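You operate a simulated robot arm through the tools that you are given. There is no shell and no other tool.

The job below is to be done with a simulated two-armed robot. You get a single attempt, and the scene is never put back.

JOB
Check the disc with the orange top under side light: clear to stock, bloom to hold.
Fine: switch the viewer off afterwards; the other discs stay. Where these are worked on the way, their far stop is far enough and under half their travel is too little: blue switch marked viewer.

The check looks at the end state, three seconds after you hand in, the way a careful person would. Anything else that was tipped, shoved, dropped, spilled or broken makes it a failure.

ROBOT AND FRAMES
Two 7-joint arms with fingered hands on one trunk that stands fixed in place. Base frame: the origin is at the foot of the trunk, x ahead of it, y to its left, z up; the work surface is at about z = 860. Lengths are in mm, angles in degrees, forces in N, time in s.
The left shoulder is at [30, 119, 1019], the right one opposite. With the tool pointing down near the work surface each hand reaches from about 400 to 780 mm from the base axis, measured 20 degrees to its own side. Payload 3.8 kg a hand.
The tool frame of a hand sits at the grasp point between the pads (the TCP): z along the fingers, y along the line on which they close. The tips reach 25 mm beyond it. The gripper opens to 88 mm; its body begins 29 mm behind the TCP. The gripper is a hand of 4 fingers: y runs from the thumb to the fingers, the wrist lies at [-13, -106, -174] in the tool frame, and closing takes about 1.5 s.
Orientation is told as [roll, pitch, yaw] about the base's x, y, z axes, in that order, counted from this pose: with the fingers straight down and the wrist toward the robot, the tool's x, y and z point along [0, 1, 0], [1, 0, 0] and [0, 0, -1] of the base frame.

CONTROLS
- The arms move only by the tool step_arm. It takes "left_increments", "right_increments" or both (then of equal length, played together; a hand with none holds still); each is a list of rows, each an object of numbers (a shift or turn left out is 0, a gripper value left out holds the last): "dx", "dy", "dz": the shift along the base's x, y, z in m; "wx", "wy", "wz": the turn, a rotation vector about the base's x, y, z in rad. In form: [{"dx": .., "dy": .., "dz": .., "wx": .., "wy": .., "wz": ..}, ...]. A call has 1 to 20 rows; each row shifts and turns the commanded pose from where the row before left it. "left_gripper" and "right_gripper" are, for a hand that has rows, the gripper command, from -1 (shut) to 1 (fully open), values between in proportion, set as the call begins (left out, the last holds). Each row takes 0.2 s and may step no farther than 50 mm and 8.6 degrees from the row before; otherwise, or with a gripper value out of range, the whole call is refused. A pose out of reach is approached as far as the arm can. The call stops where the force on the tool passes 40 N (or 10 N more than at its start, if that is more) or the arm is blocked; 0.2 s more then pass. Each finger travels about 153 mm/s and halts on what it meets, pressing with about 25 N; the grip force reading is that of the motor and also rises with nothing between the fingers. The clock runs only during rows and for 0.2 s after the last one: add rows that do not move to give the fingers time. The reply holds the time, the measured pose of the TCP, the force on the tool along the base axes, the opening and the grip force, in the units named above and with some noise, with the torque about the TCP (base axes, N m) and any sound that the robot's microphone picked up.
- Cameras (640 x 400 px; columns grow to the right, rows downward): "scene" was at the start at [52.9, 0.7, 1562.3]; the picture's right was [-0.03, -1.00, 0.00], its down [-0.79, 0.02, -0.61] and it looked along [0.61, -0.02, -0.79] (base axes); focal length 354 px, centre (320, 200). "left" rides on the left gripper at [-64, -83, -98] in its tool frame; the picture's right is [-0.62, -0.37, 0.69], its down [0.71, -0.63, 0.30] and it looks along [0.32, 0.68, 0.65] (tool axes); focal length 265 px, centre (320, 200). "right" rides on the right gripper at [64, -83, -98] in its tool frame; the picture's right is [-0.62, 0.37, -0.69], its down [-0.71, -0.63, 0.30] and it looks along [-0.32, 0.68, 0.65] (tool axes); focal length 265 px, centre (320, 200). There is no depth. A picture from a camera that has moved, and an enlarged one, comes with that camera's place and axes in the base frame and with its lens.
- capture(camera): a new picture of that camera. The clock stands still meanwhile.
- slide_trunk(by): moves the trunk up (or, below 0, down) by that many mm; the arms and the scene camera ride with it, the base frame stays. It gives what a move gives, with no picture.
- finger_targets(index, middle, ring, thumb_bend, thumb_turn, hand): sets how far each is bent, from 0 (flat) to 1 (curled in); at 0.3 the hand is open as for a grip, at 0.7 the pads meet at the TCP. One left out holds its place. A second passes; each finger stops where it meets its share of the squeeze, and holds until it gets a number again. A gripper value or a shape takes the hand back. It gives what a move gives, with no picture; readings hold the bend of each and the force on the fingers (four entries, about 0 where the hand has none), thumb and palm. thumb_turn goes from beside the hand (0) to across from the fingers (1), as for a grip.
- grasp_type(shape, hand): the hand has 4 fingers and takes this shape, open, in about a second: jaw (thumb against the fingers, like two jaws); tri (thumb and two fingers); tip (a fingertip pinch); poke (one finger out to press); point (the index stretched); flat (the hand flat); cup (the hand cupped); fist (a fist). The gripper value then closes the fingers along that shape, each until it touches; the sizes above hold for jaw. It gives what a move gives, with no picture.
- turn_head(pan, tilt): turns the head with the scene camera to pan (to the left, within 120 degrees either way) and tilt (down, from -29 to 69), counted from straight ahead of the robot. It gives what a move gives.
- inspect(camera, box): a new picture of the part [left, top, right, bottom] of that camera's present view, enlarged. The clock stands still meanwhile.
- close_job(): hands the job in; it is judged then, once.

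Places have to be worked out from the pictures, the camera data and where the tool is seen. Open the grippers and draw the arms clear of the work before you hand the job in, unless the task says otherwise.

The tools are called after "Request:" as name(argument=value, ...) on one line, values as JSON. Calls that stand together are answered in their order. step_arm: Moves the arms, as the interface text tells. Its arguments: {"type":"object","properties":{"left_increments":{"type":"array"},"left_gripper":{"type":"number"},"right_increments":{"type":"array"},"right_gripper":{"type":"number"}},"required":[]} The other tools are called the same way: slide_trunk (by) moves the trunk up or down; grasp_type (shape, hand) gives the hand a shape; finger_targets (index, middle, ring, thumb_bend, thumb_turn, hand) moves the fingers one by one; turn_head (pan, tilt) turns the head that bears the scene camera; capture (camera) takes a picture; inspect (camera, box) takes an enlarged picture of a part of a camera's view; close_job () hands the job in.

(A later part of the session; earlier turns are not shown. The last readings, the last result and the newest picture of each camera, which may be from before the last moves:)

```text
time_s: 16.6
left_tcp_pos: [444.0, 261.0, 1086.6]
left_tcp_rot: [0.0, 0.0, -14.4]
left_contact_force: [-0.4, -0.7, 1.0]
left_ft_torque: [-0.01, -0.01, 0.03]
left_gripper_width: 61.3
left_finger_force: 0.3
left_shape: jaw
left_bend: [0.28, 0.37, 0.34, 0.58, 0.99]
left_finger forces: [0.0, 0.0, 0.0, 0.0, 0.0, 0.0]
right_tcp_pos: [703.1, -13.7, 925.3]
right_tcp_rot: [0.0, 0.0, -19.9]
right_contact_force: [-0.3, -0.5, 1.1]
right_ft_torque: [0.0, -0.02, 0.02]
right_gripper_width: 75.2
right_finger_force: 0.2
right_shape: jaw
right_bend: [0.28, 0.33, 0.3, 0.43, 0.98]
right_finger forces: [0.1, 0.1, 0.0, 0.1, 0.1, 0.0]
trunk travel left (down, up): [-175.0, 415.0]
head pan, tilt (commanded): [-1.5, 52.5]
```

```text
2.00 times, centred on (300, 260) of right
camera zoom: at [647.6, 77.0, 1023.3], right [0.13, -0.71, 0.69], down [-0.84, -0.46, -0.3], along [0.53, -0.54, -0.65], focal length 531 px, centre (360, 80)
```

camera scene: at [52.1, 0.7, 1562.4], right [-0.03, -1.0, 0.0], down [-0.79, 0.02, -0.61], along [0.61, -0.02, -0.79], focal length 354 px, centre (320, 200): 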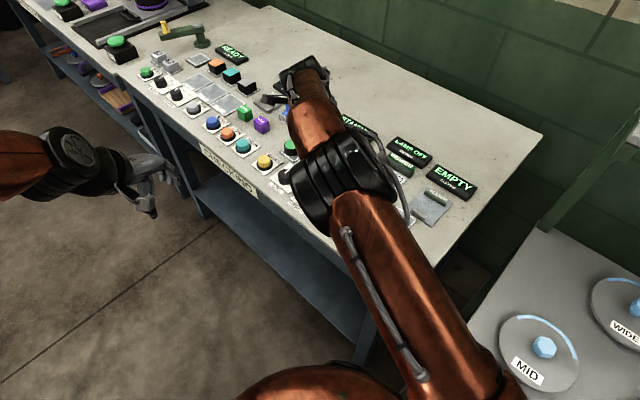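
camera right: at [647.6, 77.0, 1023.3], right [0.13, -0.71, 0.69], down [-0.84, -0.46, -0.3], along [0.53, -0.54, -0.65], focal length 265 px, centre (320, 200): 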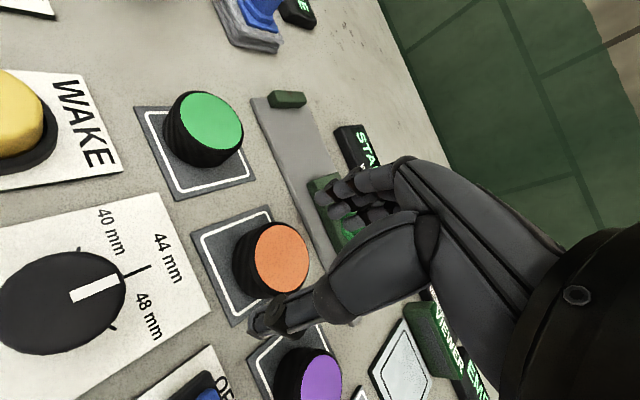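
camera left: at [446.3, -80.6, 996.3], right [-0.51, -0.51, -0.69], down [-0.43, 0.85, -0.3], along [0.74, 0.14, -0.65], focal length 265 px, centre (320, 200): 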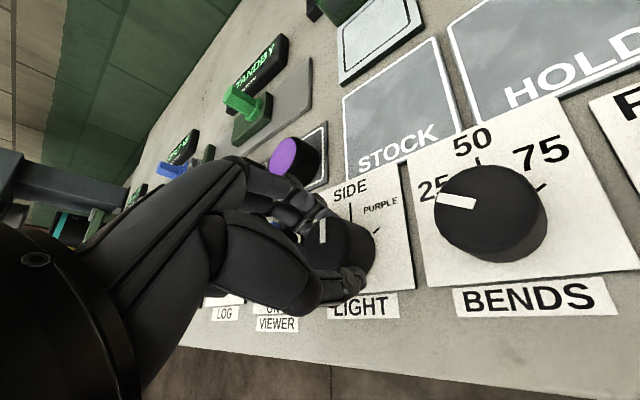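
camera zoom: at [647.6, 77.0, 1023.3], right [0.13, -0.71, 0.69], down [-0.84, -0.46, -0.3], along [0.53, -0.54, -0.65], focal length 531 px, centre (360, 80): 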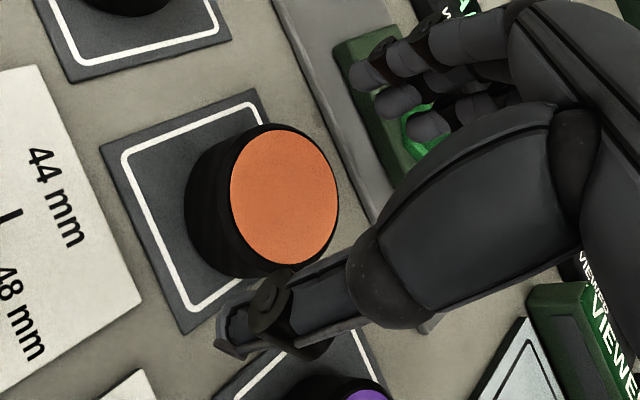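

The disc is centred within 2 mm. I narrow the hand to about 66 mm and lower to z≈896 around the disc.

Request:
step_arm(right_increments=[{}, {}, {"dx": -0.001, "dz": -0.01}, {"dz": -0.01}, {"dz": -0.009}, {}], right_gripper=0.5)

Request:
inspect(camera="right", box=[200, 160, 400, 360])

Request:
inspect(camera="scene", box=[260, 100, 420, 200])

```text
time_s: 18.0
left_tcp_pos: [444.4, 260.6, 1087.5]
left_tcp_rot: [0.0, 0.0, -14.5]
left_contact_force: [-0.4, -0.3, -0.1]
left_ft_torque: [-0.02, 0.02, 0.0]
left_gripper_width: 61.5
left_finger_force: 0.1
left_shape: jaw
left_bend: [0.28, 0.37, 0.34, 0.58, 0.99]
left_finger forces: [0.0, 0.0, 0.0, 0.0, 0.0, 0.1]
right_tcp_pos: [702.4, -13.7, 895.9]
right_tcp_rot: [0.0, 0.0, -20.0]
right_contact_force: [-0.5, 0.4, 0.2]
right_ft_torque: [-0.02, 0.01, 0.02]
right_gripper_width: 66.4
right_finger_force: 0.0
right_shape: jaw
right_bend: [0.27, 0.35, 0.32, 0.54, 0.99]
right_finger forces: [0.0, 0.0, 0.0, 0.0, 0.1, 0.0]
trunk travel left (down, up): [-175.0, 415.0]
head pan, tilt (commanded): [-1.5, 52.5]
```

```text
2.00 times, centred on (300, 260) of right
camera zoom: at [647.1, 76.9, 994.2], right [0.13, -0.71, 0.69], down [-0.84, -0.46, -0.3], along [0.53, -0.54, -0.65], focal length 531 px, centre (360, 80)
```

zoom: 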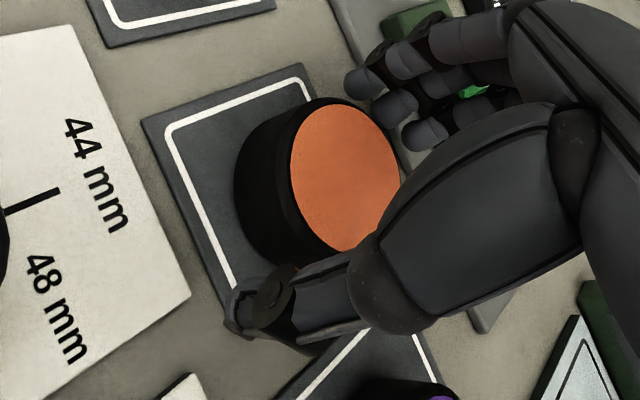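

```text
4.00 times, centred on (340, 150) of scene
camera zoom: at [53.0, 1.0, 1562.3], right [-0.03, -1.0, 0.0], down [-0.79, 0.02, -0.61], along [0.61, -0.02, -0.79], focal length 1418 px, centre (240, 400)
```

zoom: 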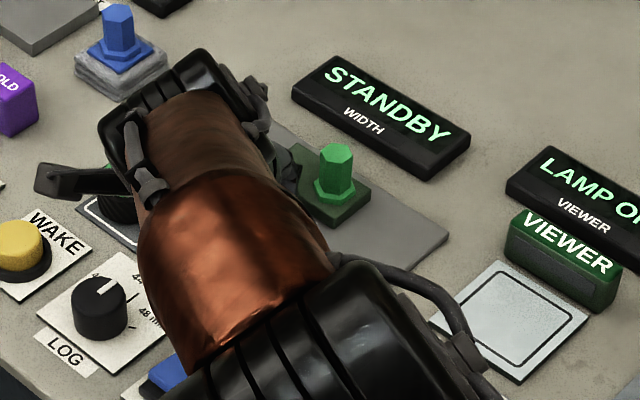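

The disc is between thumb and fingers with no contact yet. I close on it.

Request:
step_arm(right_increments=[{}, {}, {}, {}, {}, {}], right_gripper=-0.4)

Request:
inspect(camera="right", box=[200, 160, 400, 360])

```text
time_s: 19.4
left_tcp_pos: [444.6, 260.6, 1086.1]
left_tcp_rot: [0.1, 0.0, -14.4]
left_contact_force: [-0.7, -0.5, -0.5]
left_ft_torque: [0.02, 0.02, -0.01]
left_gripper_width: 61.3
left_finger_force: 0.1
left_shape: jaw
left_bend: [0.28, 0.37, 0.34, 0.58, 0.99]
left_finger forces: [0.1, 0.0, 0.1, 0.0, 0.0, 0.0]
right_tcp_pos: [703.8, -13.7, 897.0]
right_tcp_rot: [-0.1, 0.0, -20.0]
right_contact_force: [-0.5, -0.2, 0.3]
right_ft_torque: [0.06, 0.03, 0.0]
right_gripper_width: 41.2
right_finger_force: 25.2
right_shape: jaw
right_bend: [0.74, 0.45, 0.49, 0.71, 1.0]
right_finger forces: [12.9, 8.5, 0.5, 0.0, 21.6, 0.0]
trunk travel left (down, up): [-175.0, 415.0]
head pan, tilt (commanded): [-1.5, 52.5]
```

```text
2.00 times, centred on (300, 260) of right
camera zoom: at [647.2, 76.8, 994.3], right [0.13, -0.71, 0.69], down [-0.84, -0.46, -0.3], along [0.53, -0.54, -0.65], focal length 531 px, centre (360, 80)
```

zoom: 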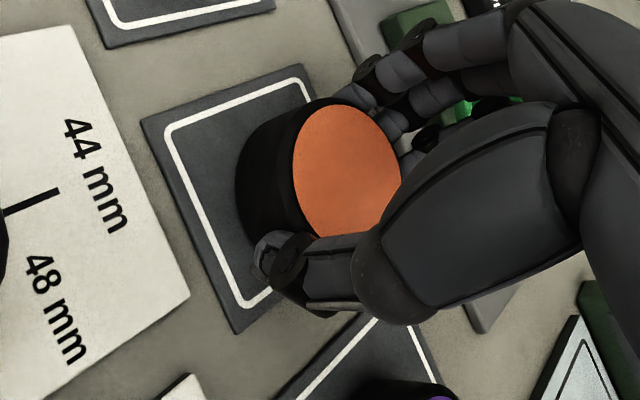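

The grip shows 25 N with thumb, index and middle bearing. I lift 30 mm and check that the disc comes along level.

Request:
step_arm(right_increments=[{"dz": 0.01}, {"dz": 0.01}, {"dz": 0.015}, {"dz": 0.015}, {}])

Request:
capture(camera="right")

```text
time_s: 20.6
left_tcp_pos: [444.5, 261.3, 1086.2]
left_tcp_rot: [0.0, 0.1, -14.4]
left_contact_force: [0.0, -0.4, -0.8]
left_ft_torque: [0.02, 0.03, -0.02]
left_gripper_width: 61.2
left_finger_force: 0.2
left_shape: jaw
left_bend: [0.28, 0.37, 0.34, 0.58, 0.99]
left_finger forces: [0.0, 0.0, 0.0, 0.1, 0.0, 0.0]
right_tcp_pos: [703.1, -12.5, 946.6]
right_tcp_rot: [0.0, 0.1, -19.9]
right_contact_force: [-0.3, 0.8, -0.7]
right_ft_torque: [0.03, 0.04, 0.01]
right_gripper_width: 40.6
right_finger_force: 25.3
right_shape: jaw
right_bend: [0.74, 0.45, 0.49, 0.71, 1.0]
right_finger forces: [12.8, 8.6, 0.5, 0.0, 21.7, 0.1]
trunk travel left (down, up): [-175.0, 415.0]
head pan, tilt (commanded): [-1.5, 52.5]
```

```text
taken
camera right: at [647.4, 76.9, 1044.5], right [0.13, -0.71, 0.69], down [-0.84, -0.46, -0.3], along [0.53, -0.54, -0.65], focal length 265 px, centre (320, 200)
```

right: 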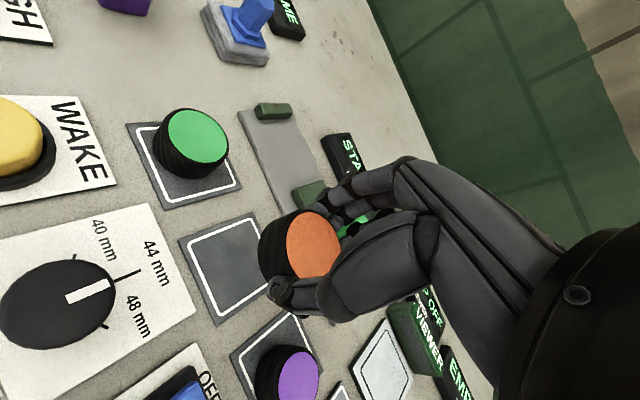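

The disc is held level and centred in the hand. I raise it and carry it to above the viewer pad at about (647,-190), yawing to +55° so the fingers stay clear of the green light bar.

Request:
step_arm(right_increments=[{"dz": 0.03}, {"dx": -0.0056, "dy": -0.0177, "dz": 0.003, "wz": 0.131}, {"dx": -0.0056, "dy": -0.0177, "dz": 0.003, "wz": 0.131}, {"dx": -0.0056, "dy": -0.0177, "dz": 0.003, "wz": 0.131}, {"dx": -0.0056, "dy": -0.0177, "dz": 0.003, "wz": 0.131}, {"dx": -0.0056, "dy": -0.0177, "dz": 0.003, "wz": 0.131}, {"dx": -0.0056, "dy": -0.0177, "wz": 0.131}, {"dx": -0.0056, "dy": -0.0177, "wz": 0.131}, {"dx": -0.0056, "dy": -0.0177, "wz": 0.131}, {"dx": -0.0056, "dy": -0.0177, "wz": 0.131}, {"dx": -0.0056, "dy": -0.0177, "wz": 0.131}, {}])

Request:
capture(camera="right")

Request:
capture(camera="scene")

```text
time_s: 23.2
left_tcp_pos: [444.9, 261.7, 1086.7]
left_tcp_rot: [0.0, -0.1, -14.4]
left_contact_force: [0.5, -1.1, -0.1]
left_ft_torque: [0.02, -0.01, -0.01]
left_gripper_width: 61.3
left_finger_force: 0.1
left_shape: jaw
left_bend: [0.28, 0.37, 0.34, 0.58, 0.99]
left_finger forces: [0.0, 0.0, 0.0, 0.0, 0.0, 0.0]
right_tcp_pos: [647.4, -190.2, 991.7]
right_tcp_rot: [0.1, 0.0, 55.2]
right_contact_force: [0.4, 0.1, -0.1]
right_ft_torque: [0.02, -0.04, -0.02]
right_gripper_width: 40.8
right_finger_force: 25.1
right_shape: jaw
right_bend: [0.74, 0.45, 0.5, 0.71, 1.0]
right_finger forces: [12.8, 7.9, 2.2, 0.0, 22.5, 0.0]
trunk travel left (down, up): [-175.0, 415.0]
head pan, tilt (commanded): [-1.5, 52.5]
```

```text
taken
camera right: at [547.0, -221.2, 1089.6], right [0.72, -0.05, 0.69], down [0.23, -0.93, -0.3], along [0.66, 0.38, -0.65], focal length 265 px, centre (320, 200)
```

right: 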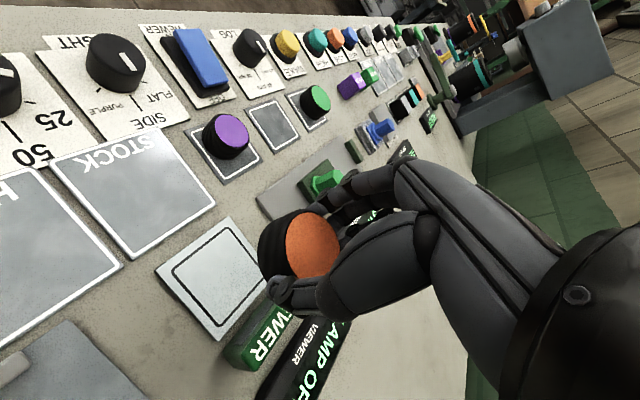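

```text
taken
camera scene: at [53.0, 1.2, 1562.3], right [-0.03, -1.0, 0.0], down [-0.79, 0.02, -0.61], along [0.61, -0.02, -0.79], focal length 354 px, centre (320, 200)
```

scene: 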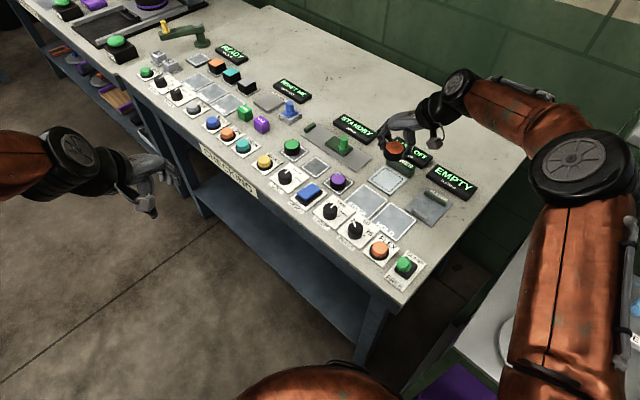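

The pad lies about 1-3 mm from under the disc. I shift and descend to z≈935, then look again.

Request:
step_arm(right_increments=[{"dx": -0.001, "dy": -0.002, "dz": -0.02}, {"dz": -0.02}, {"dz": -0.017}, {}])

Request:
capture(camera="right")

Request:
inspect(camera="scene", box=[340, 110, 460, 200])

```text
time_s: 24.2
left_tcp_pos: [443.8, 261.3, 1086.8]
left_tcp_rot: [0.0, -0.1, -14.4]
left_contact_force: [0.0, 0.0, -0.7]
left_ft_torque: [-0.02, 0.01, -0.02]
left_gripper_width: 61.6
left_finger_force: 0.1
left_shape: jaw
left_bend: [0.28, 0.37, 0.34, 0.58, 0.99]
left_finger forces: [0.1, 0.1, 0.0, 0.0, 0.0, 0.1]
right_tcp_pos: [644.8, -192.1, 933.8]
right_tcp_rot: [0.0, -0.1, 55.1]
right_contact_force: [0.9, 0.3, -0.7]
right_ft_torque: [-0.01, -0.02, 0.0]
right_gripper_width: 40.9
right_finger_force: 24.8
right_shape: jaw
right_bend: [0.74, 0.45, 0.5, 0.71, 1.0]
right_finger forces: [12.8, 7.9, 2.1, 0.0, 22.4, 0.0]
trunk travel left (down, up): [-175.0, 415.0]
head pan, tilt (commanded): [-1.5, 52.5]
```

```text
taken
camera right: at [545.7, -222.5, 1032.6], right [0.72, -0.05, 0.69], down [0.23, -0.93, -0.3], along [0.66, 0.37, -0.65], focal length 265 px, centre (320, 200)
```

right: 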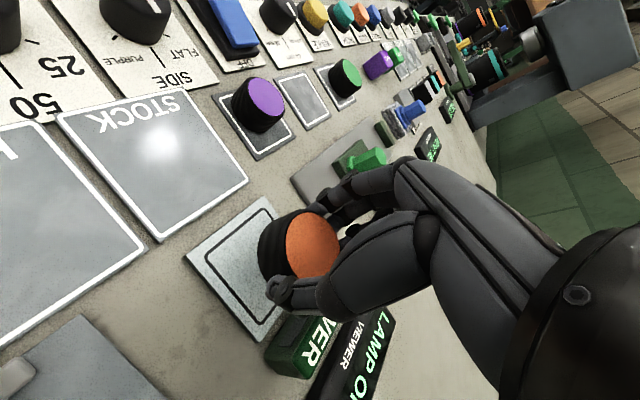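

```text
4.44 times, centred on (400, 155) of scene
camera zoom: at [52.9, 0.8, 1562.3], right [-0.03, -1.0, 0.0], down [-0.79, 0.02, -0.61], along [0.61, -0.02, -0.79], focal length 1576 px, centre (-36, 400)
```

zoom: 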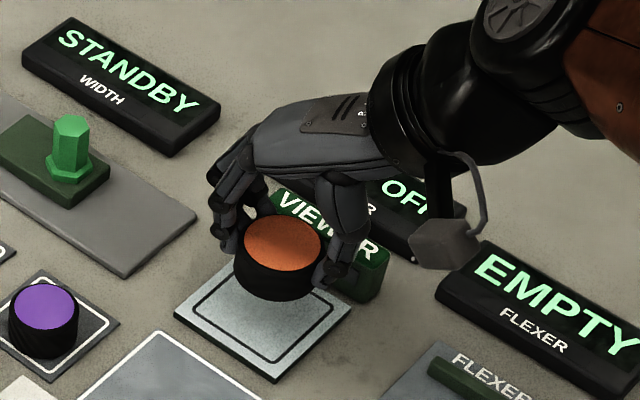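

Pad centre refines to about (647.5,-191). I shift and lower toward the pad, keeping the last millimetres for small steps.

Request:
step_arm(right_increments=[{"dx": 0.0025, "dy": 0.001, "dz": -0.008}, {"dz": -0.008}, {"dz": -0.008}, {"dz": -0.003}, {}])

Request:
inspect(camera="scene", box=[360, 120, 440, 180])

Request:
capture(camera="right")

```text
time_s: 25.4
left_tcp_pos: [444.5, 260.6, 1086.4]
left_tcp_rot: [0.0, 0.0, -14.4]
left_contact_force: [-0.3, 0.8, 0.3]
left_ft_torque: [0.0, 0.01, -0.02]
left_gripper_width: 61.6
left_finger_force: 0.1
left_shape: jaw
left_bend: [0.28, 0.37, 0.34, 0.58, 0.99]
left_finger forces: [0.0, 0.1, 0.1, 0.0, 0.1, 0.1]
right_tcp_pos: [648.4, -192.2, 907.3]
right_tcp_rot: [0.0, 0.0, 55.1]
right_contact_force: [-0.3, 0.7, -0.9]
right_ft_torque: [-0.01, 0.02, 0.0]
right_gripper_width: 41.1
right_finger_force: 25.1
right_shape: jaw
right_bend: [0.74, 0.45, 0.5, 0.71, 1.0]
right_finger forces: [12.7, 7.9, 2.1, 0.1, 22.5, 0.0]
trunk travel left (down, up): [-175.0, 415.0]
head pan, tilt (commanded): [-1.5, 52.5]
```

```text
6.67 times, centred on (400, 150) of scene
camera zoom: at [53.2, 0.8, 1562.3], right [-0.03, -1.0, 0.0], down [-0.79, 0.02, -0.61], along [0.61, -0.02, -0.79], focal length 2364 px, centre (-213, 533)
```

zoom: 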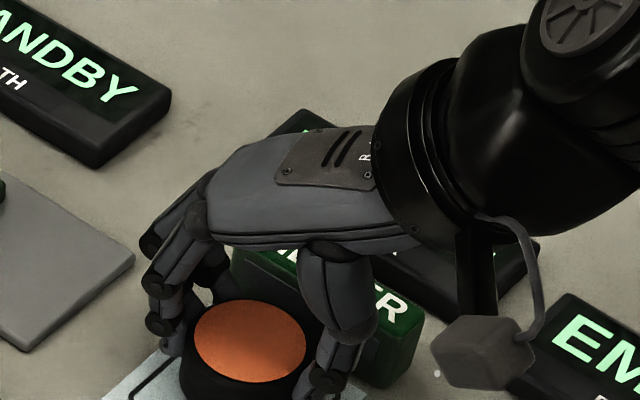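

```text
taken
camera right: at [548.6, -222.3, 1005.7], right [0.72, -0.05, 0.69], down [0.22, -0.93, -0.3], along [0.66, 0.37, -0.65], focal length 265 px, centre (320, 200)
```

right: 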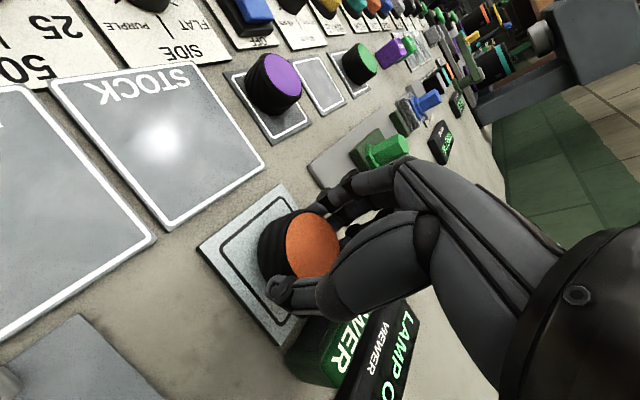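

The disc is about 5 mm above the pad with no contact. I lower in small steps and watch the force.

Request:
step_arm(right_increments=[{"dz": -0.0015}, {"dz": -0.0015}, {"dz": -0.001}, {}])

Request:
step_arm(right_increments=[{"dz": -0.001}, {"dz": -0.001}, {}])

Request:
inspect(camera="right", box=[180, 170, 340, 350])

```text
time_s: 26.4
left_tcp_pos: [444.8, 261.4, 1086.1]
left_tcp_rot: [0.1, 0.0, -14.4]
left_contact_force: [0.7, -0.3, 1.6]
left_ft_torque: [-0.03, -0.01, 0.03]
left_gripper_width: 60.8
left_finger_force: 0.1
left_shape: jaw
left_bend: [0.28, 0.37, 0.34, 0.58, 0.99]
left_finger forces: [0.0, 0.0, 0.0, 0.0, 0.0, 0.0]
right_tcp_pos: [648.8, -191.3, 904.2]
right_tcp_rot: [0.0, 0.0, 55.0]
right_contact_force: [0.4, 0.2, -0.3]
right_ft_torque: [0.02, 0.0, -0.01]
right_gripper_width: 40.8
right_finger_force: 24.7
right_shape: jaw
right_bend: [0.74, 0.45, 0.5, 0.71, 1.0]
right_finger forces: [12.7, 7.9, 2.1, 0.1, 22.5, 0.0]
trunk travel left (down, up): [-175.0, 415.0]
head pan, tilt (commanded): [-1.5, 52.5]
```

```text
time_s: 27.2
left_tcp_pos: [444.6, 261.7, 1086.8]
left_tcp_rot: [0.0, 0.1, -14.4]
left_contact_force: [-0.2, 0.6, -0.4]
left_ft_torque: [0.03, -0.02, 0.01]
left_gripper_width: 61.4
left_finger_force: 0.1
left_shape: jaw
left_bend: [0.28, 0.37, 0.34, 0.58, 0.99]
left_finger forces: [0.1, 0.0, 0.0, 0.0, 0.1, 0.1]
right_tcp_pos: [647.2, -192.1, 901.1]
right_tcp_rot: [0.0, 0.0, 55.1]
right_contact_force: [0.9, 0.4, -0.3]
right_ft_torque: [-0.02, -0.01, 0.02]
right_gripper_width: 41.0
right_finger_force: 25.1
right_shape: jaw
right_bend: [0.74, 0.45, 0.5, 0.71, 1.0]
right_finger forces: [12.6, 7.9, 2.1, 0.0, 22.5, 0.0]
trunk travel left (down, up): [-175.0, 415.0]
head pan, tilt (commanded): [-1.5, 52.5]
```

```text
2.22 times, centred on (260, 260) of right
camera zoom: at [548.2, -222.2, 999.6], right [0.72, -0.05, 0.69], down [0.23, -0.93, -0.3], along [0.66, 0.37, -0.65], focal length 590 px, centre (453, 67)
```

zoom: 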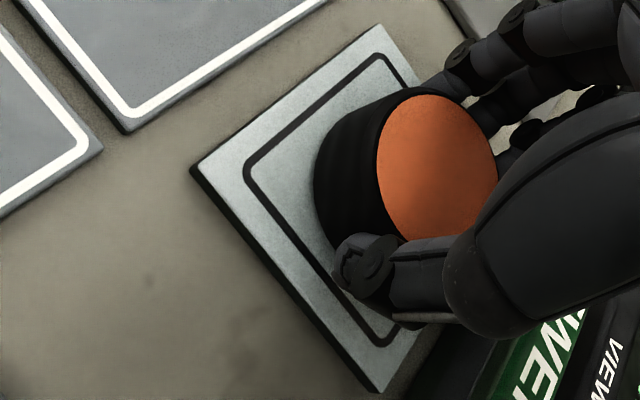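

The pad centre lies within 1 mm of the tool point and there is still no contact. I lower on in 1 mm steps.

Request:
step_arm(right_increments=[{"dz": -0.001}, {"dz": -0.001}, {}])

Request:
step_arm(right_increments=[{"dz": -0.001}, {}])

```text
time_s: 28.0
left_tcp_pos: [442.8, 261.9, 1087.5]
left_tcp_rot: [0.0, 0.0, -14.5]
left_contact_force: [0.3, -0.3, -0.1]
left_ft_torque: [-0.01, 0.0, 0.0]
left_gripper_width: 61.0
left_finger_force: 0.0
left_shape: jaw
left_bend: [0.28, 0.37, 0.34, 0.58, 0.99]
left_finger forces: [0.1, 0.0, 0.1, 0.0, 0.1, 0.0]
right_tcp_pos: [648.9, -192.5, 900.6]
right_tcp_rot: [0.0, -0.1, 55.1]
right_contact_force: [0.1, -0.7, 2.5]
right_ft_torque: [0.01, -0.03, 0.0]
right_gripper_width: 40.7
right_finger_force: 25.4
right_shape: jaw
right_bend: [0.74, 0.45, 0.5, 0.71, 1.0]
right_finger forces: [12.8, 8.0, 2.0, 0.0, 23.0, 0.0]
trunk travel left (down, up): [-175.0, 415.0]
head pan, tilt (commanded): [-1.5, 52.5]
```

```text
time_s: 28.6
left_tcp_pos: [443.9, 260.7, 1086.8]
left_tcp_rot: [0.0, 0.1, -14.4]
left_contact_force: [-0.3, -0.4, 0.0]
left_ft_torque: [0.02, 0.02, 0.03]
left_gripper_width: 61.4
left_finger_force: 0.0
left_shape: jaw
left_bend: [0.28, 0.37, 0.34, 0.58, 0.99]
left_finger forces: [0.0, 0.0, 0.0, 0.0, 0.1, 0.0]
right_tcp_pos: [649.5, -191.3, 899.8]
right_tcp_rot: [0.0, -0.1, 55.0]
right_contact_force: [-0.3, -0.8, 6.4]
right_ft_torque: [-0.03, -0.03, 0.01]
right_gripper_width: 40.9
right_finger_force: 25.0
right_shape: jaw
right_bend: [0.74, 0.45, 0.5, 0.71, 1.0]
right_finger forces: [12.9, 8.1, 2.1, 0.0, 23.8, 0.0]
trunk travel left (down, up): [-175.0, 415.0]
head pan, tilt (commanded): [-1.5, 52.5]
```

The disc touches the pad at 6 N. I open the hand to about 66 mm and rise straight up.

Request:
step_arm(right_increments=[{}, {}, {}, {}, {}], right_gripper=0.5)

Request:
inspect(camera="right", box=[180, 170, 340, 350])

```text
time_s: 29.8
left_tcp_pos: [444.2, 260.7, 1087.4]
left_tcp_rot: [0.0, 0.0, -14.4]
left_contact_force: [0.7, -0.6, -0.6]
left_ft_torque: [-0.02, 0.0, 0.01]
left_gripper_width: 61.4
left_finger_force: 0.0
left_shape: jaw
left_bend: [0.28, 0.37, 0.34, 0.58, 0.99]
left_finger forces: [0.0, 0.0, 0.0, 0.0, 0.0, 0.0]
right_tcp_pos: [649.2, -191.7, 899.3]
right_tcp_rot: [0.0, -0.1, 55.2]
right_contact_force: [-0.9, 0.1, -0.5]
right_ft_torque: [-0.01, 0.04, 0.01]
right_gripper_width: 65.7
right_finger_force: 0.0
right_shape: jaw
right_bend: [0.27, 0.36, 0.33, 0.54, 0.99]
right_finger forces: [0.1, 0.0, 0.1, 0.0, 0.0, 0.1]
trunk travel left (down, up): [-175.0, 415.0]
head pan, tilt (commanded): [-1.5, 52.5]
```

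```text
2.22 times, centred on (260, 260) of right
camera zoom: at [548.4, -222.1, 996.7], right [0.72, -0.05, 0.69], down [0.22, -0.93, -0.3], along [0.66, 0.37, -0.65], focal length 590 px, centre (453, 67)
```

zoom: 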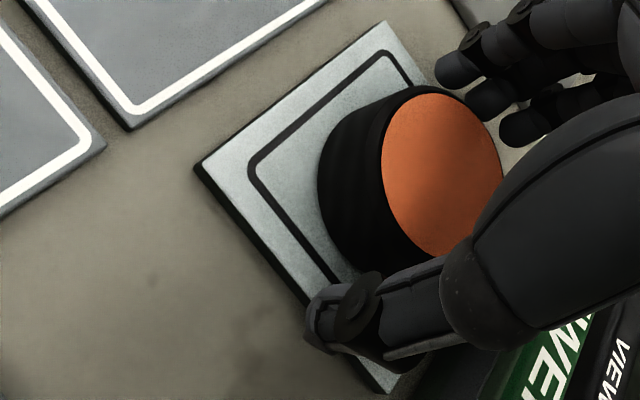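

Released cleanly with the disc standing on the pad. I rise and withdraw the right arm to its side.

Request:
step_arm(right_increments=[{"dz": 0.015}, {"dz": 0.025}, {"dz": 0.035}, {"dz": 0.035}, {"dx": -0.03, "dy": -0.015, "dz": 0.02}, {"dx": -0.035, "dy": -0.015, "dz": 0.02}, {"dx": -0.035, "dy": -0.015, "dz": 0.02}, {"dx": -0.035, "dy": -0.015, "dz": 0.015}, {"dx": -0.035, "dy": -0.02}, {}])

Request:
capture(camera="scene")

Request:
inspect(camera="scene", box=[340, 110, 460, 200])

```text
time_s: 32.0
left_tcp_pos: [443.5, 262.5, 1086.6]
left_tcp_rot: [0.1, 0.0, -14.4]
left_contact_force: [0.3, 0.3, 0.3]
left_ft_torque: [0.03, 0.02, 0.01]
left_gripper_width: 61.3
left_finger_force: 0.0
left_shape: jaw
left_bend: [0.28, 0.37, 0.34, 0.58, 0.99]
left_finger forces: [0.0, 0.0, 0.0, 0.0, 0.0, 0.0]
right_tcp_pos: [478.4, -272.4, 1083.0]
right_tcp_rot: [0.0, -0.1, 55.2]
right_contact_force: [0.0, -0.2, -0.8]
right_ft_torque: [0.02, 0.04, 0.02]
right_gripper_width: 66.0
right_finger_force: 0.1
right_shape: jaw
right_bend: [0.27, 0.36, 0.33, 0.54, 0.99]
right_finger forces: [0.0, 0.1, 0.0, 0.1, 0.1, 0.0]
trunk travel left (down, up): [-175.0, 415.0]
head pan, tilt (commanded): [-1.5, 52.5]
```

```text
taken
camera scene: at [53.7, 1.1, 1562.3], right [-0.03, -1.0, 0.0], down [-0.79, 0.02, -0.61], along [0.61, -0.02, -0.79], focal length 354 px, centre (320, 200)
```

scene: 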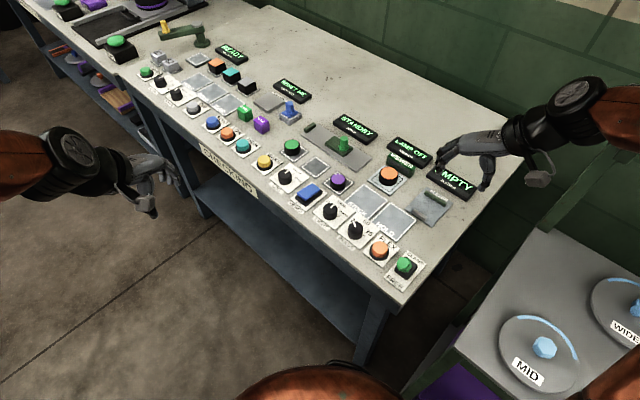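

```text
4.44 times, centred on (400, 155) of scene
camera zoom: at [53.7, 1.1, 1562.3], right [-0.03, -1.0, 0.0], down [-0.79, 0.02, -0.61], along [0.61, -0.02, -0.79], focal length 1576 px, centre (-36, 400)
```

zoom: 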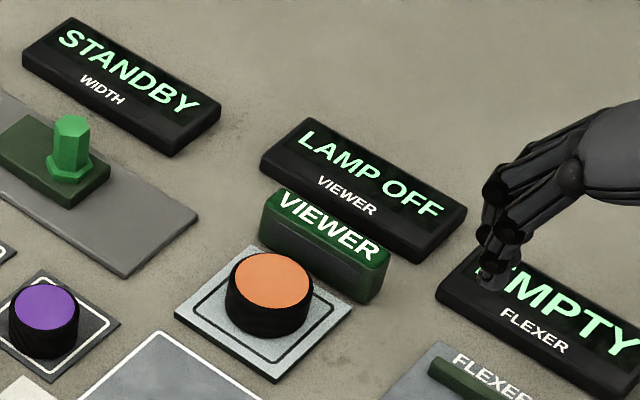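

The disc stands centred on the pad and the lamp is still off. I shape the left hand to poke for pressing the ON end of the rocker at about (587,25), and look where the finger sits.

Request:
grasp_type(hand="left", shape="poke")

Request:
capture(camera="left")

Request:
inspect(camera="scene", box=[80, 110, 240, 240])

```text
time_s: 32.9
left_tcp_pos: [443.9, 261.4, 1087.4]
left_tcp_rot: [0.1, 0.0, -14.4]
left_contact_force: [0.1, -1.1, 0.6]
left_ft_torque: [-0.03, 0.0, -0.01]
left_gripper_width: 0.3
left_finger_force: 0.1
left_shape: poke
left_bend: [0.7, 0.7, 0.99, 1.0, 1.0]
left_finger forces: [0.1, 0.0, 0.0, 0.0, 0.0, 0.0]
right_tcp_pos: [478.5, -271.7, 1083.1]
right_tcp_rot: [0.1, 0.0, 55.2]
right_contact_force: [0.1, -0.4, 0.4]
right_ft_torque: [0.03, 0.02, 0.02]
right_gripper_width: 65.7
right_finger_force: 0.0
right_shape: jaw
right_bend: [0.27, 0.36, 0.33, 0.54, 0.99]
right_finger forces: [0.0, 0.1, 0.0, 0.0, 0.1, 0.0]
trunk travel left (down, up): [-175.0, 415.0]
head pan, tilt (commanded): [-1.5, 52.5]
```

```text
taken
camera left: at [346.9, 218.2, 1186.1], right [-0.51, -0.51, -0.69], down [-0.43, 0.85, -0.3], along [0.74, 0.14, -0.65], focal length 265 px, centre (320, 200)
```

left: 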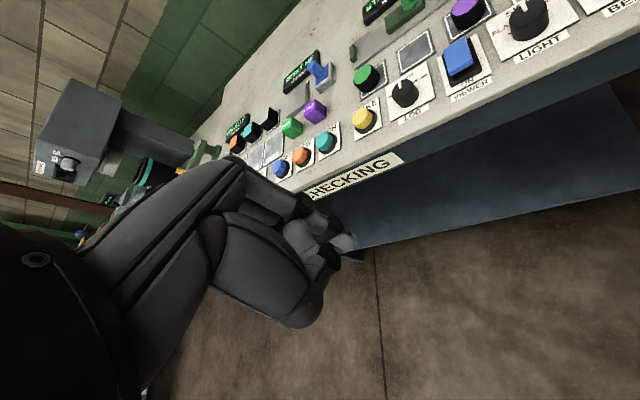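

```text
3.08 times, centred on (160, 175) of scene
camera zoom: at [53.0, 0.8, 1562.3], right [-0.03, -1.0, 0.0], down [-0.79, 0.02, -0.61], along [0.61, -0.02, -0.79], focal length 1091 px, centre (812, 277)
```

zoom: 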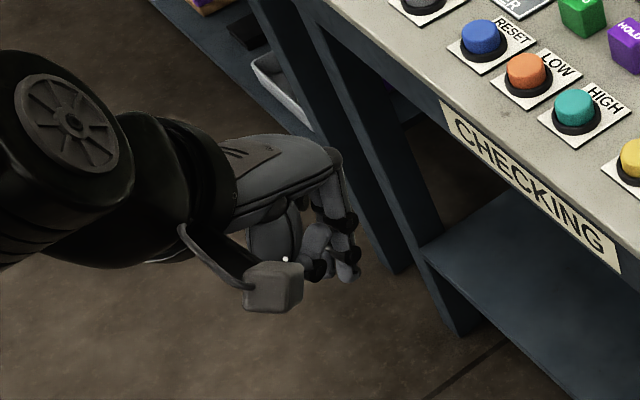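

I enlarge the hand in the left view to find the poking fingertip.

Request:
inspect(camera="left", box=[220, 160, 380, 300])

Request:
inspect(camera="scene", box=[130, 140, 190, 185])

```text
2.86 times, centred on (300, 230) of left
camera zoom: at [346.9, 218.2, 1186.1], right [-0.51, -0.51, -0.69], down [-0.43, 0.85, -0.3], along [0.74, 0.14, -0.65], focal length 758 px, centre (377, 114)
```

zoom: 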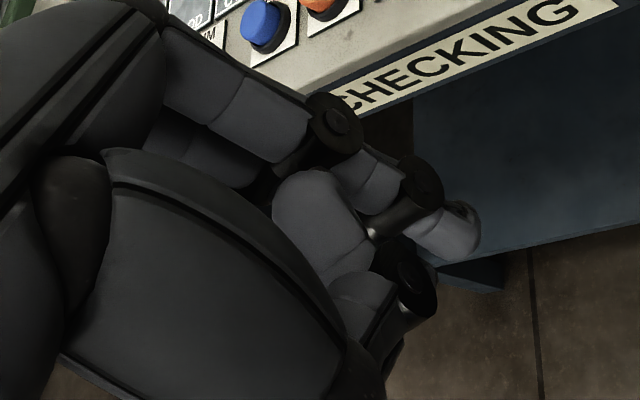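

```text
8.89 times, centred on (160, 162) of scene
camera zoom: at [53.0, 0.8, 1562.3], right [-0.03, -1.0, 0.0], down [-0.79, 0.02, -0.61], along [0.61, -0.02, -0.79], focal length 3151 px, centre (1742, 533)
```

zoom: 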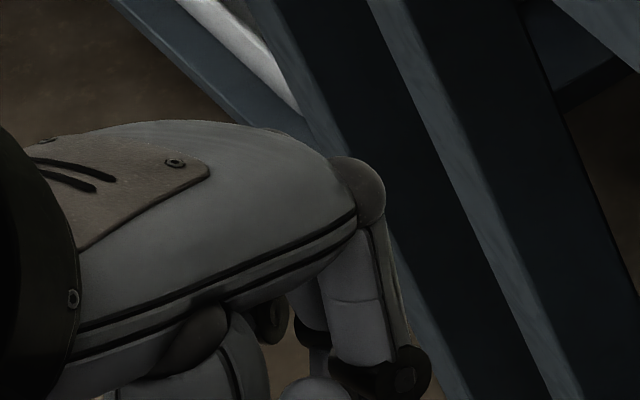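

The poking fingertip appears about 7 mm to tool -x and 26 mm beyond the TCP. I bring the left hand above the rocker's ON end at yaw -45° and check against the pictures.

Request:
step_arm(left_increments=[{"dx": 0.0185, "dy": -0.0289, "dz": -0.012, "wz": -0.067}, {"dx": 0.0185, "dy": -0.0289, "dz": -0.012, "wz": -0.067}, {"dx": 0.0185, "dy": -0.0289, "dz": -0.012, "wz": -0.067}, {"dx": 0.0185, "dy": -0.0289, "dz": -0.012, "wz": -0.067}, {"dx": 0.0185, "dy": -0.0289, "dz": -0.012, "wz": -0.067}, {"dx": 0.0185, "dy": -0.0289, "dz": -0.012, "wz": -0.067}, {"dx": 0.0185, "dy": -0.0289, "dz": -0.012, "wz": -0.067}, {"dx": 0.0185, "dy": -0.0289, "dz": -0.012, "wz": -0.067}, {"dz": -0.03}, {"dz": -0.02}, {}])

Request:
capture(camera="left")

Request:
inspect(camera="left", box=[260, 180, 420, 320])

Request:
inspect(camera="scene", box=[270, 140, 370, 220])

Request:
capture(camera="right")

```text
time_s: 35.3
left_tcp_pos: [592.4, 32.4, 940.9]
left_tcp_rot: [0.0, 0.0, -45.1]
left_contact_force: [0.1, 0.1, 0.0]
left_ft_torque: [0.0, 0.01, -0.01]
left_gripper_width: 0.0
left_finger_force: 0.1
left_shape: poke
left_bend: [0.7, 0.7, 0.99, 1.0, 1.0]
left_finger forces: [0.1, 0.0, 0.1, 0.0, 0.0, 0.1]
right_tcp_pos: [477.9, -271.7, 1082.1]
right_tcp_rot: [0.0, 0.0, 55.0]
right_contact_force: [0.6, 0.1, -0.2]
right_ft_torque: [-0.02, 0.02, 0.0]
right_gripper_width: 65.7
right_finger_force: 0.1
right_shape: jaw
right_bend: [0.27, 0.36, 0.33, 0.54, 0.99]
right_finger forces: [0.0, 0.0, 0.0, 0.1, 0.0, 0.1]
trunk travel left (down, up): [-175.0, 415.0]
head pan, tilt (commanded): [-1.5, 52.5]
```

```text
taken
camera left: at [487.4, 44.0, 1039.6], right [-0.7, -0.18, -0.69], down [0.06, 0.95, -0.3], along [0.71, -0.26, -0.65], focal length 265 px, centre (320, 200)
```

left: 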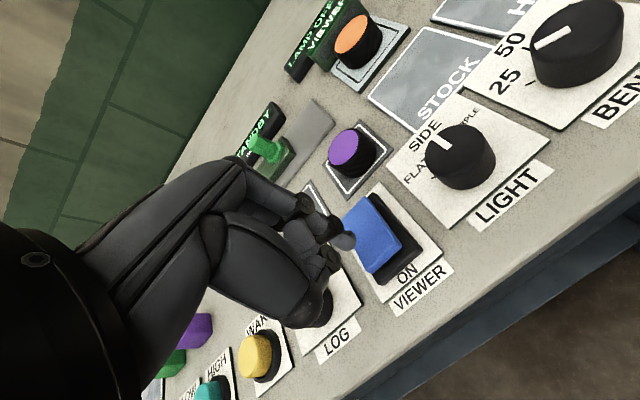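

```text
2.86 times, centred on (340, 250) of left
camera zoom: at [487.4, 44.0, 1039.6], right [-0.7, -0.18, -0.69], down [0.06, 0.95, -0.3], along [0.71, -0.26, -0.65], focal length 758 px, centre (263, 57)
```

zoom: 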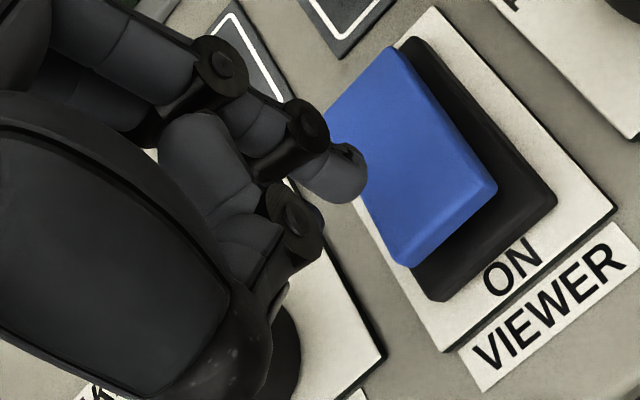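

```text
5.00 times, centred on (320, 180) of scene
camera zoom: at [52.8, 0.8, 1562.4], right [-0.03, -1.0, 0.0], down [-0.79, 0.02, -0.61], along [0.61, -0.02, -0.79], focal length 1773 px, centre (320, 300)
```

zoom: 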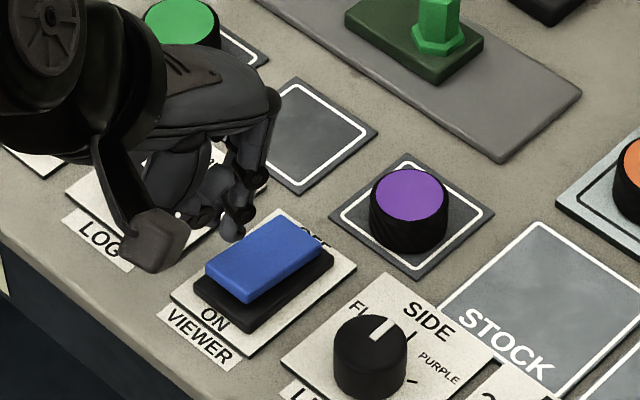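

```text
taken
camera right: at [378.3, -302.8, 1181.4], right [0.72, -0.05, 0.69], down [0.22, -0.93, -0.3], along [0.66, 0.37, -0.65], focal length 265 px, centre (320, 200)
```

right: 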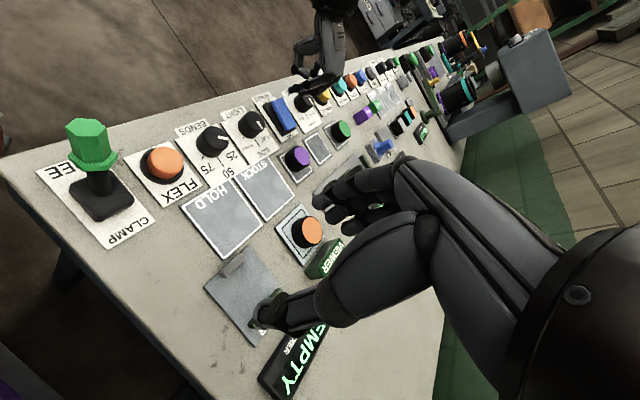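

The fingertip is over the rocker's ON half, about 9 mm inside its near edge. I shift slightly nearer the edge and descend to just above it.

Request:
step_arm(left_increments=[{"dx": -0.0035, "dy": 0.001, "dz": -0.007}, {"dz": -0.007}, {"dz": -0.006}, {}])

Request:
inspect(camera="left", box=[260, 180, 420, 320])

Request:
inspect(camera="scene", box=[270, 140, 370, 220])

```text
time_s: 36.3
left_tcp_pos: [589.1, 32.4, 920.8]
left_tcp_rot: [0.0, 0.1, -45.0]
left_contact_force: [0.1, -0.3, 0.5]
left_ft_torque: [-0.02, 0.01, -0.04]
left_gripper_width: 0.1
left_finger_force: 0.1
left_shape: poke
left_bend: [0.7, 0.7, 0.99, 1.0, 1.0]
left_finger forces: [0.0, 0.0, 0.0, 0.0, 0.1, 0.1]
right_tcp_pos: [478.2, -272.1, 1082.2]
right_tcp_rot: [0.0, 0.0, 55.1]
right_contact_force: [0.1, 0.0, 0.3]
right_ft_torque: [-0.02, 0.01, -0.02]
right_gripper_width: 65.6
right_finger_force: 0.0
right_shape: jaw
right_bend: [0.27, 0.36, 0.33, 0.54, 0.99]
right_finger forces: [0.0, 0.0, 0.1, 0.0, 0.0, 0.0]
trunk travel left (down, up): [-175.0, 415.0]
head pan, tilt (commanded): [-1.5, 52.5]
```

```text
2.86 times, centred on (340, 250) of left
camera zoom: at [483.7, 44.8, 1019.9], right [-0.7, -0.18, -0.69], down [0.06, 0.95, -0.3], along [0.71, -0.26, -0.65], focal length 758 px, centre (263, 57)
```

zoom: 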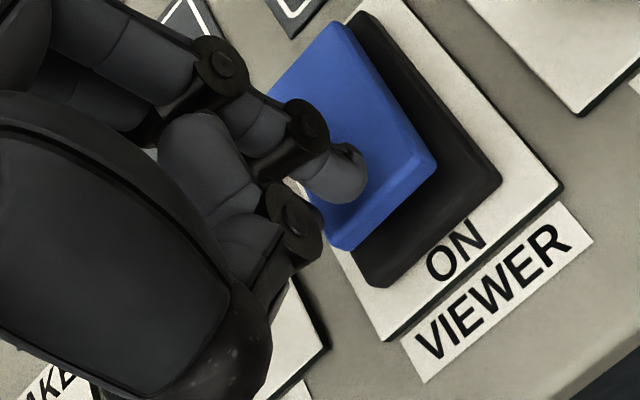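

```text
5.00 times, centred on (320, 180) of scene
camera zoom: at [53.0, 0.7, 1562.3], right [-0.03, -1.0, 0.0], down [-0.79, 0.02, -0.61], along [0.61, -0.02, -0.79], focal length 1773 px, centre (320, 300)
```

zoom: 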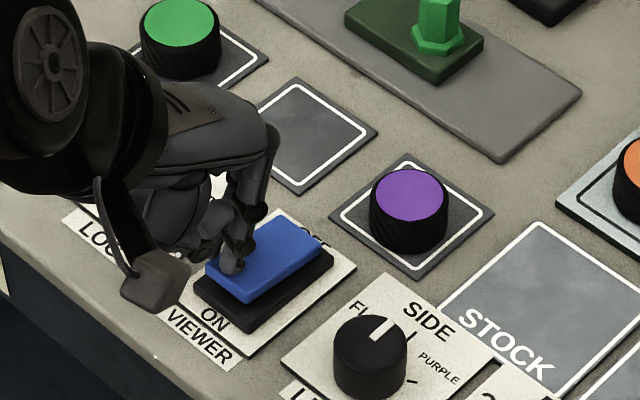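

The fingertip is just over the ON half near its raised end. I press down in 2 mm steps and watch the force.

Request:
step_arm(left_increments=[{"dz": -0.002}, {"dz": -0.002}, {"dz": -0.002}, {"dz": -0.002}, {}])

Request:
step_arm(left_increments=[{"dz": -0.002}, {"dz": -0.002}, {}])

Request:
inspect(camera="scene", box=[270, 140, 370, 220])

Request:
inspect(camera="left", box=[260, 180, 420, 320])

```text
time_s: 37.5
left_tcp_pos: [587.6, 32.7, 913.1]
left_tcp_rot: [0.0, -0.1, -45.1]
left_contact_force: [-0.8, 0.7, 0.8]
left_ft_torque: [0.0, 0.0, 0.03]
left_gripper_width: 0.1
left_finger_force: 0.0
left_shape: poke
left_bend: [0.7, 0.7, 0.99, 1.0, 1.0]
left_finger forces: [0.0, 1.0, 0.0, 0.0, 0.0, 0.0]
right_tcp_pos: [478.3, -272.4, 1082.3]
right_tcp_rot: [0.0, 0.0, 55.0]
right_contact_force: [0.1, 0.3, -0.3]
right_ft_torque: [0.01, 0.03, 0.0]
right_gripper_width: 65.7
right_finger_force: 0.1
right_shape: jaw
right_bend: [0.27, 0.36, 0.33, 0.54, 0.99]
right_finger forces: [0.0, 0.0, 0.1, 0.1, 0.1, 0.0]
trunk travel left (down, up): [-175.0, 415.0]
head pan, tilt (commanded): [-1.5, 52.5]
```

```text
time_s: 38.3
left_tcp_pos: [587.0, 33.3, 908.6]
left_tcp_rot: [0.0, 0.0, -45.1]
left_contact_force: [0.3, 0.5, -1.1]
left_ft_torque: [-0.01, 0.01, 0.0]
left_gripper_width: 0.2
left_finger_force: 0.1
left_shape: poke
left_bend: [0.7, 0.7, 0.99, 1.0, 1.0]
left_finger forces: [0.1, 0.1, 0.0, 0.0, 0.1, 0.0]
right_tcp_pos: [478.1, -271.7, 1082.8]
right_tcp_rot: [0.0, 0.0, 55.1]
right_contact_force: [0.1, 0.6, 0.3]
right_ft_torque: [-0.01, 0.01, 0.01]
right_gripper_width: 65.6
right_finger_force: 0.1
right_shape: jaw
right_bend: [0.27, 0.36, 0.33, 0.54, 0.99]
right_finger forces: [0.1, 0.1, 0.0, 0.0, 0.0, 0.1]
trunk travel left (down, up): [-175.0, 415.0]
head pan, tilt (commanded): [-1.5, 52.5]
```

```text
5.00 times, centred on (320, 180) of scene
camera zoom: at [53.1, 0.7, 1562.3], right [-0.03, -1.0, 0.0], down [-0.79, 0.02, -0.61], along [0.61, -0.02, -0.79], focal length 1773 px, centre (320, 300)
```

zoom: 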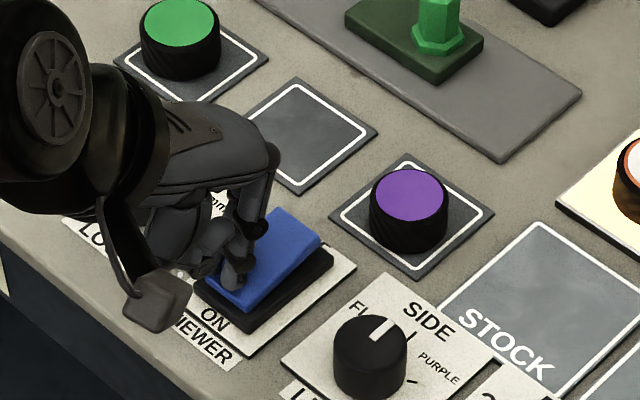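

```text
2.86 times, centred on (340, 250) of left
camera zoom: at [483.5, 44.9, 1008.1], right [-0.7, -0.18, -0.69], down [0.06, 0.95, -0.3], along [0.71, -0.26, -0.65], focal length 758 px, centre (263, 57)
```

zoom: 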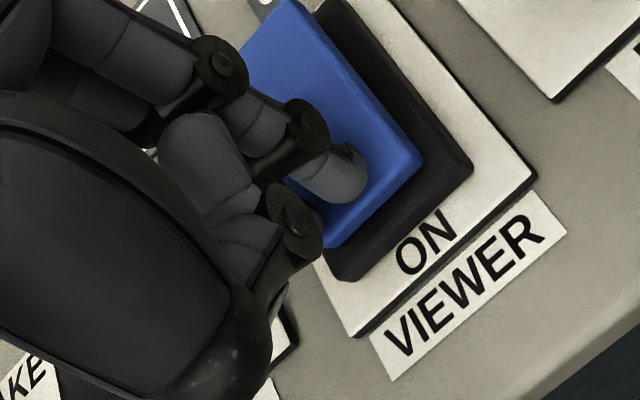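

The rocker has tipped to ON and the pad is lit. I press on gently to feel the far stop.

Request:
step_arm(left_increments=[{"dz": -0.0015}, {"dz": -0.0015}, {}])

Request:
step_arm(left_increments=[{"dz": -0.0015}, {}])

```text
time_s: 39.1
left_tcp_pos: [589.6, 32.6, 906.5]
left_tcp_rot: [0.0, 0.0, -45.1]
left_contact_force: [1.0, -0.2, 5.2]
left_ft_torque: [-0.01, -0.02, 0.02]
left_gripper_width: 0.1
left_finger_force: 0.0
left_shape: poke
left_bend: [0.7, 0.7, 0.99, 1.0, 1.0]
left_finger forces: [2.9, 2.0, 0.0, 0.0, 0.0, 0.0]
right_tcp_pos: [476.9, -272.3, 1082.5]
right_tcp_rot: [0.0, 0.0, 55.1]
right_contact_force: [-0.3, 0.7, -0.2]
right_ft_torque: [0.0, 0.0, 0.01]
right_gripper_width: 65.7
right_finger_force: 0.0
right_shape: jaw
right_bend: [0.27, 0.36, 0.33, 0.54, 0.99]
right_finger forces: [0.1, 0.1, 0.0, 0.0, 0.0, 0.0]
trunk travel left (down, up): [-175.0, 415.0]
head pan, tilt (commanded): [-1.5, 52.5]
```

```text
time_s: 39.7
left_tcp_pos: [588.3, 31.8, 905.8]
left_tcp_rot: [0.1, -0.2, -45.1]
left_contact_force: [0.3, 0.5, 14.2]
left_ft_torque: [0.0, -0.02, 0.0]
left_gripper_width: 0.0
left_finger_force: 0.0
left_shape: poke
left_bend: [0.7, 0.7, 0.99, 1.0, 1.0]
left_finger forces: [9.9, 3.8, 0.0, 0.0, 0.1, 0.0]
right_tcp_pos: [476.8, -271.3, 1085.1]
right_tcp_rot: [0.0, 0.0, 55.2]
right_contact_force: [0.0, 0.0, -0.9]
right_ft_torque: [-0.01, -0.03, -0.01]
right_gripper_width: 65.6
right_finger_force: 0.1
right_shape: jaw
right_bend: [0.27, 0.36, 0.33, 0.54, 0.99]
right_finger forces: [0.0, 0.0, 0.1, 0.0, 0.0, 0.1]
trunk travel left (down, up): [-175.0, 415.0]
head pan, tilt (commanded): [-1.5, 52.5]
```

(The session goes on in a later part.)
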